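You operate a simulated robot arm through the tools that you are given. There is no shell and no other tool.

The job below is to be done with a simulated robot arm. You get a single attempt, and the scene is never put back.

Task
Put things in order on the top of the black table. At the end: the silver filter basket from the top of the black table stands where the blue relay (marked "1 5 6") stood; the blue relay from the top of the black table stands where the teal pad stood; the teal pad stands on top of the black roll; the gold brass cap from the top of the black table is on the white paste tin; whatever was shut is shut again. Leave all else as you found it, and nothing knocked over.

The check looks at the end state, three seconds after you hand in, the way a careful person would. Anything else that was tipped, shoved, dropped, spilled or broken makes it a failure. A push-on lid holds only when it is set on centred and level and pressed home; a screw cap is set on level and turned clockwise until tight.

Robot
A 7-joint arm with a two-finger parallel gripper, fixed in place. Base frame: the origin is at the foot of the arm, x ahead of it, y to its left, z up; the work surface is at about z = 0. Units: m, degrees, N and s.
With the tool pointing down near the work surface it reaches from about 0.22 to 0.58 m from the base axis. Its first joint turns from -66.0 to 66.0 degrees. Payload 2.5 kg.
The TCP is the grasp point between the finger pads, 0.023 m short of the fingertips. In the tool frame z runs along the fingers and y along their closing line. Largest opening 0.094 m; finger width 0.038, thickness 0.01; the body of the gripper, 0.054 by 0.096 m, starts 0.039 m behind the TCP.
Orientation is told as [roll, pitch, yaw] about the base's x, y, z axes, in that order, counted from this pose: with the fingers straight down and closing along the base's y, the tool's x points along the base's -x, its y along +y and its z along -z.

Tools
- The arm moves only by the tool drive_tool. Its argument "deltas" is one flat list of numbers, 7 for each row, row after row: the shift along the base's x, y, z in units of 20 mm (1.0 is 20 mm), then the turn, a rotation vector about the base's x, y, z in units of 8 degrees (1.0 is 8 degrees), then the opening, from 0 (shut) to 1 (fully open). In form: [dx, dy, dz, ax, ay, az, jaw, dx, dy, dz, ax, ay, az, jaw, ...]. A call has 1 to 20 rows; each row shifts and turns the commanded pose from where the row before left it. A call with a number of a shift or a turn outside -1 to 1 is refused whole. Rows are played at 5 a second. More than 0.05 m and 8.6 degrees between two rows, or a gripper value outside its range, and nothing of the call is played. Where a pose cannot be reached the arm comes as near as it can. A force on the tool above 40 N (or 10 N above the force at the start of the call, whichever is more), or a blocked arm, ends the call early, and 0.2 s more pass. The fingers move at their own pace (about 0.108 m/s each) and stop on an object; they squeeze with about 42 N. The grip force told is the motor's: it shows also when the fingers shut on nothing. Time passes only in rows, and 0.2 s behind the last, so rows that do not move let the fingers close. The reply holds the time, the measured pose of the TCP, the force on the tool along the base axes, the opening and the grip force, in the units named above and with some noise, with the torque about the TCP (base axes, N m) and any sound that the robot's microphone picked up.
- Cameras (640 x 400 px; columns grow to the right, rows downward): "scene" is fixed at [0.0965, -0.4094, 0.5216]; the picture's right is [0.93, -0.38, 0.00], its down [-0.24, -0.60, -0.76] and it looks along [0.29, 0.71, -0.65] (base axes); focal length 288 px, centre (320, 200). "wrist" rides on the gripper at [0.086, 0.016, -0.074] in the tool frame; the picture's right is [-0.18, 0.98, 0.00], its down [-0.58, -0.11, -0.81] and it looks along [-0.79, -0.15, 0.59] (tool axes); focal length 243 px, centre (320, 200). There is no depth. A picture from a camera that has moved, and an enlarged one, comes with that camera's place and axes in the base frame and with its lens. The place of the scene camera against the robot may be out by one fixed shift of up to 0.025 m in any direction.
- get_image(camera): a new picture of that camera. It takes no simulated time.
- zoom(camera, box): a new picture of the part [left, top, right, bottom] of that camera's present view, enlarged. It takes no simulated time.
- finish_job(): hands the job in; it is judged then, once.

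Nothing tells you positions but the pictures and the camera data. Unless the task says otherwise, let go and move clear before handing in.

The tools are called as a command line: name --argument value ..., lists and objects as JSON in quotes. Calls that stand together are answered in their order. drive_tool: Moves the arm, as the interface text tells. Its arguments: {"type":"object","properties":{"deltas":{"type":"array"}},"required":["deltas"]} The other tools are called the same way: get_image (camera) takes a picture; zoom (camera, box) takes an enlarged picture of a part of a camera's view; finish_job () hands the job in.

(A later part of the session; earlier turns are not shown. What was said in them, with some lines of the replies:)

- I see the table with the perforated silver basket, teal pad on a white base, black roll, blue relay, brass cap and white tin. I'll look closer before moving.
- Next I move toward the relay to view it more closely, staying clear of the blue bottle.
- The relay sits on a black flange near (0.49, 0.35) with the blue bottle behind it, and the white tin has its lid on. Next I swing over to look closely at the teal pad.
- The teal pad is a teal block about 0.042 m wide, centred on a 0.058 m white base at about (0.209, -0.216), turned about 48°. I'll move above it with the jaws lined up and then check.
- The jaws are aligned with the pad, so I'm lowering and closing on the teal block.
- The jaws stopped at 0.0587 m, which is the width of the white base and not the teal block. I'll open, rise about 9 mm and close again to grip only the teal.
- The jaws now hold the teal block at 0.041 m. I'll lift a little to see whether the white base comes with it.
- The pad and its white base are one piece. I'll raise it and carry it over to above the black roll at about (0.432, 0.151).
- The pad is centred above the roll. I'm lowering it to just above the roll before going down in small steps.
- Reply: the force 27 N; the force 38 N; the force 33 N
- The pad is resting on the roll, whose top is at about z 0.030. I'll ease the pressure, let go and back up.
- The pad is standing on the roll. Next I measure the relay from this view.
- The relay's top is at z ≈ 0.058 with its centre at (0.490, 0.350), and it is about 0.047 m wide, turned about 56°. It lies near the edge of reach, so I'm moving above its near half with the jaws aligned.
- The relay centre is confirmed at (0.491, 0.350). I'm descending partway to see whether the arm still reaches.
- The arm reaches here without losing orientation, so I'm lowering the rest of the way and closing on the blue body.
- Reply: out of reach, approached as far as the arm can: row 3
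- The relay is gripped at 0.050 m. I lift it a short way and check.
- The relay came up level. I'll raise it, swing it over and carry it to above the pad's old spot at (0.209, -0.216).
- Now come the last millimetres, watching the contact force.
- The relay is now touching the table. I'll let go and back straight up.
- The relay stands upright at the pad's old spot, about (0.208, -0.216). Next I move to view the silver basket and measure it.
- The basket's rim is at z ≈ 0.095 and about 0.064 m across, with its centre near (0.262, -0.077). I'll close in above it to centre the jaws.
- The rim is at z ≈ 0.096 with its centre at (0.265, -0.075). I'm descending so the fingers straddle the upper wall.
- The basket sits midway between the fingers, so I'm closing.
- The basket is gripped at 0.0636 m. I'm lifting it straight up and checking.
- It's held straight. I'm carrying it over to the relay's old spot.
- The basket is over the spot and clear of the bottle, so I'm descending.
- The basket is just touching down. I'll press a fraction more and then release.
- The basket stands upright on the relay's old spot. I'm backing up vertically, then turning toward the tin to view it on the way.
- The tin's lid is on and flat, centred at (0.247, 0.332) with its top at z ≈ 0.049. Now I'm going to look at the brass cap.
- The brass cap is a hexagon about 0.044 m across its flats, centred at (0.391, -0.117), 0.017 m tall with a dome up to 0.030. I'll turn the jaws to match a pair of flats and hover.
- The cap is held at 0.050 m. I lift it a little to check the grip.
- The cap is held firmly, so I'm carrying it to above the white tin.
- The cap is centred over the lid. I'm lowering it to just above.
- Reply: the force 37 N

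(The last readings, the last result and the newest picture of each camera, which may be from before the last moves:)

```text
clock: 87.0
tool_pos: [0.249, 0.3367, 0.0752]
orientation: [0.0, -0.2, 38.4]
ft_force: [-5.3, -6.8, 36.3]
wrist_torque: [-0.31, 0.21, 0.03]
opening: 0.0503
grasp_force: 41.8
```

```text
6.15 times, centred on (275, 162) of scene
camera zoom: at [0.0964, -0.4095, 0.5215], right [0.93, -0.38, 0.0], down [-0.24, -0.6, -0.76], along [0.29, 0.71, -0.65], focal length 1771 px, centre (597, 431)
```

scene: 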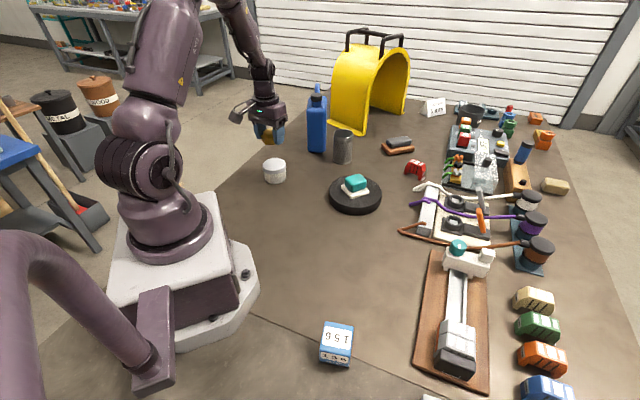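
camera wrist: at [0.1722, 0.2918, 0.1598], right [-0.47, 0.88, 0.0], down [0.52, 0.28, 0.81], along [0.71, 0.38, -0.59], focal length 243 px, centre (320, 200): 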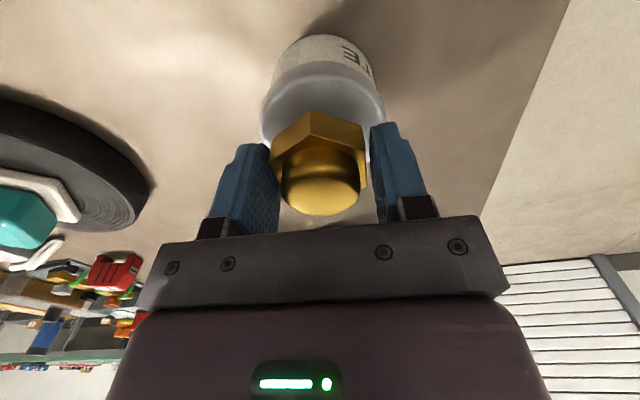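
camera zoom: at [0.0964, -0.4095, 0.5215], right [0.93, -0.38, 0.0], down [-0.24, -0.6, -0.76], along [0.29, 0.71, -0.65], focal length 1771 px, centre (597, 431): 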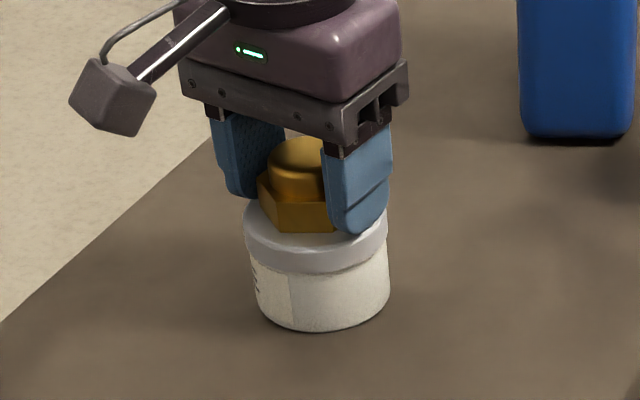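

The cap is seated on the lid. I'll relieve the pressure, open and retreat straight up.

drive_tool --deltas '[0, 0, 0.09, 0, 0, 0, 0, 0, 0, 0, 0, 0, 0, 0]'

drive_tool --deltas '[0, 0, 0, 0, 0, 0, 0.6, 0, 0, 0, 0, 0, 0, 0.8, 0, 0, 0, 0, 0, 0, 1, 0, 0, 0, 0, 0, 0, 1, 0, 0, 0.3, 0, 0, 0, 1, 0, 0, 1, 0, 0, 0, 1, 0, 0, 1, 0, 0, 0, 1, 0, 0, 1, 0, 0, 0, 1, 0, 0, 1, 0, 0, 0, 1, 0, 0, 1, 0, 0, 0, 1]'

get_image --camera "scene"

zoom --camera "scene" --box '[245, 130, 305, 195]'

get_image --camera "wrist"

```text
clock: 87.6
tool_pos: [0.2487, 0.3366, 0.0762]
orientation: [0.0, 0.0, 38.4]
ft_force: [3.3, 1.6, 6.1]
wrist_torque: [0.16, -0.05, -0.08]
opening: 0.0504
grasp_force: 42.0
```

```text
clock: 89.8
tool_pos: [0.2485, 0.3347, 0.1815]
orientation: [0.1, 0.0, 38.6]
ft_force: [0.2, -0.3, 0.4]
wrist_torque: [-0.01, -0.02, 0.0]
opening: 0.0942
grasp_force: 0.0
```

```text
taken
```

scene: 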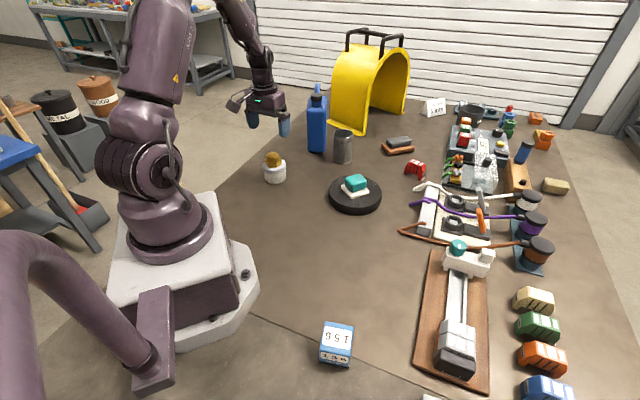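

```text
6.15 times, centred on (275, 162) of scene
camera zoom: at [0.0965, -0.4094, 0.5216], right [0.93, -0.38, 0.0], down [-0.24, -0.6, -0.76], along [0.29, 0.71, -0.65], focal length 1771 px, centre (597, 431)
```

zoom: 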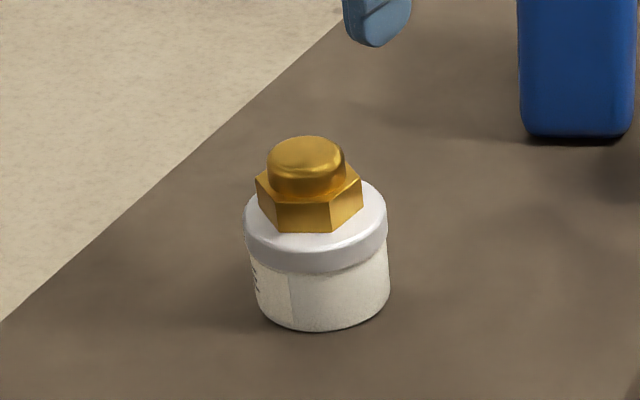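

```text
taken
camera wrist: at [0.171, 0.2939, 0.2558], right [-0.47, 0.88, 0.0], down [0.52, 0.28, 0.81], along [0.71, 0.38, -0.59], focal length 243 px, centre (320, 200)
```

wrist: 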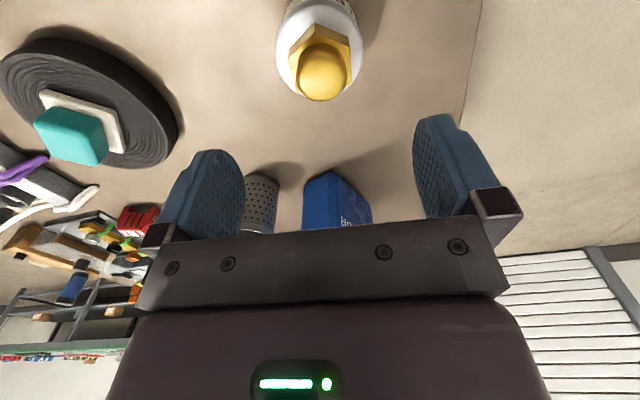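

zoom --camera "wrist" --box '[260, 0, 380, 120]'

zoom --camera "scene" --box '[300, 110, 420, 220]'

zoom --camera "scene" --box '[290, 290, 390, 390]'

```text
3.33 times, centred on (320, 60) of wrist
camera zoom: at [0.171, 0.2939, 0.2558], right [-0.47, 0.88, 0.0], down [0.52, 0.28, 0.81], along [0.71, 0.38, -0.59], focal length 809 px, centre (320, 667)
```

zoom: 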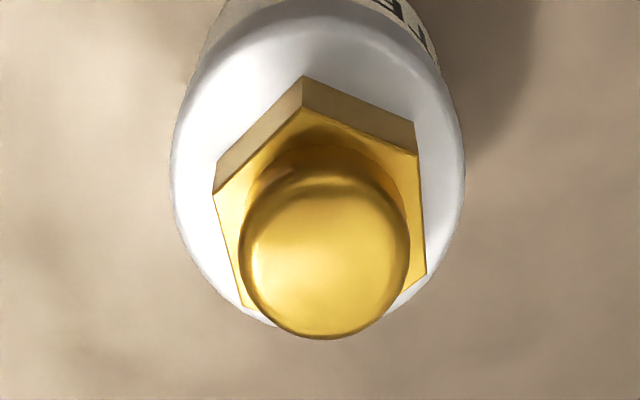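

```text
3.64 times, centred on (360, 165) of scene
camera zoom: at [0.0965, -0.4094, 0.5216], right [0.93, -0.38, 0.0], down [-0.24, -0.6, -0.76], along [0.29, 0.71, -0.65], focal length 1047 px, centre (174, 327)
```

zoom: 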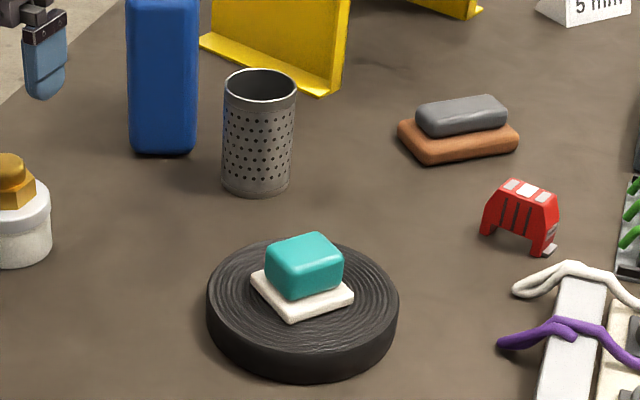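

```text
4.00 times, centred on (340, 340) of scene
camera zoom: at [0.0965, -0.4094, 0.5216], right [0.93, -0.38, 0.0], down [-0.24, -0.6, -0.76], along [0.29, 0.71, -0.65], focal length 1151 px, centre (240, -360)
```

zoom: 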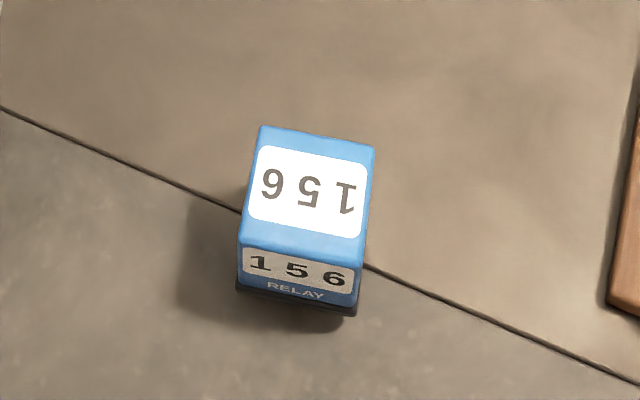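

All four moves check out: the pad is on the roll, the relay on the pad's spot, the basket on the relay's spot and the cap on the shut tin. I'll raise the arm further clear and take a last look.

drive_tool --deltas '[0, -0.3, 1, 0, 0, 0, 1, 0, -0.5, 1, 0, 0, 0, 1, 0, -1, 0.5, 0, 0, 0, 1, 0, -1, 0, 0, 0, 0, 1, 0, -1, 0, 0, 0, 0, 1, 0, 0, 0, 0, 0, 0, 1]'

get_image --camera "scene"

get_image --camera "wrist"

```text
clock: 91.2
tool_pos: [0.2469, 0.2586, 0.2346]
orientation: [-0.1, 0.0, 38.5]
ft_force: [0.6, -0.5, -0.9]
wrist_torque: [0.0, 0.03, -0.05]
opening: 0.094
grasp_force: 0.1
```

```text
taken
```

scene: 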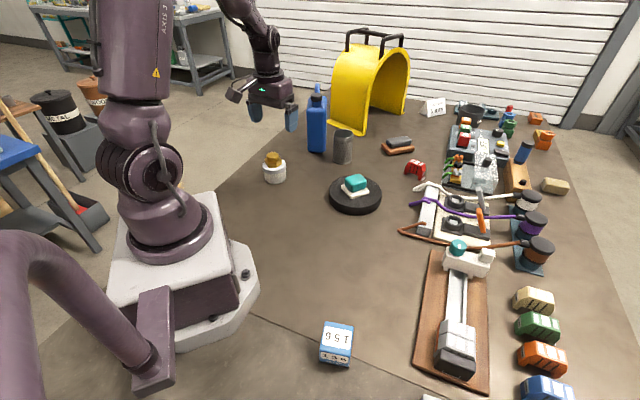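

```text
taken
camera wrist: at [0.1693, 0.2152, 0.3088], right [-0.47, 0.88, 0.0], down [0.52, 0.28, 0.81], along [0.71, 0.38, -0.59], focal length 243 px, centre (320, 200)
```

wrist: 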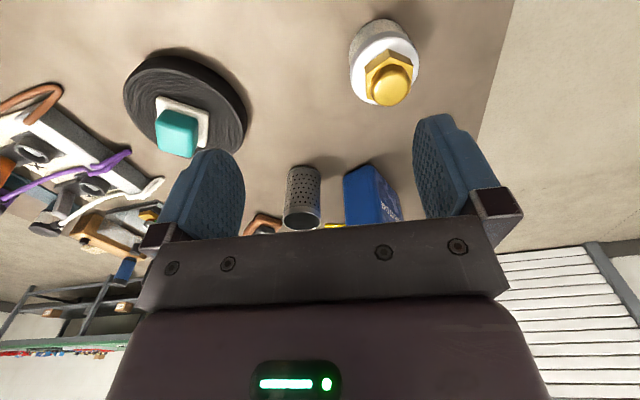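

Everything stands upright where it should, nothing else has been disturbed, and the arm is clear. I'm handing in the job.

finish_job

```text
The job is handed in.
```

The job is handed in. In the last pictures everything stood upright, and I saw nothing else moved or knocked over:

- **Teal pad:** it stands on top of the black roll. The pad and its white base turned out to be one piece, so both moved together.
- **Blue relay:** it stands where the teal pad was, within about 2–3 mm by my estimate.
- **Silver filter basket:** it stands where the relay was, within about 2–3 mm.
- **Brass cap:** it rests flat on the lid of the white paste tin, about 3–6 mm off centre but fully within the lid.

The tin's lid was never opened, so nothing needed shutting again. The gripper had let go and was clear of everything before I handed in.
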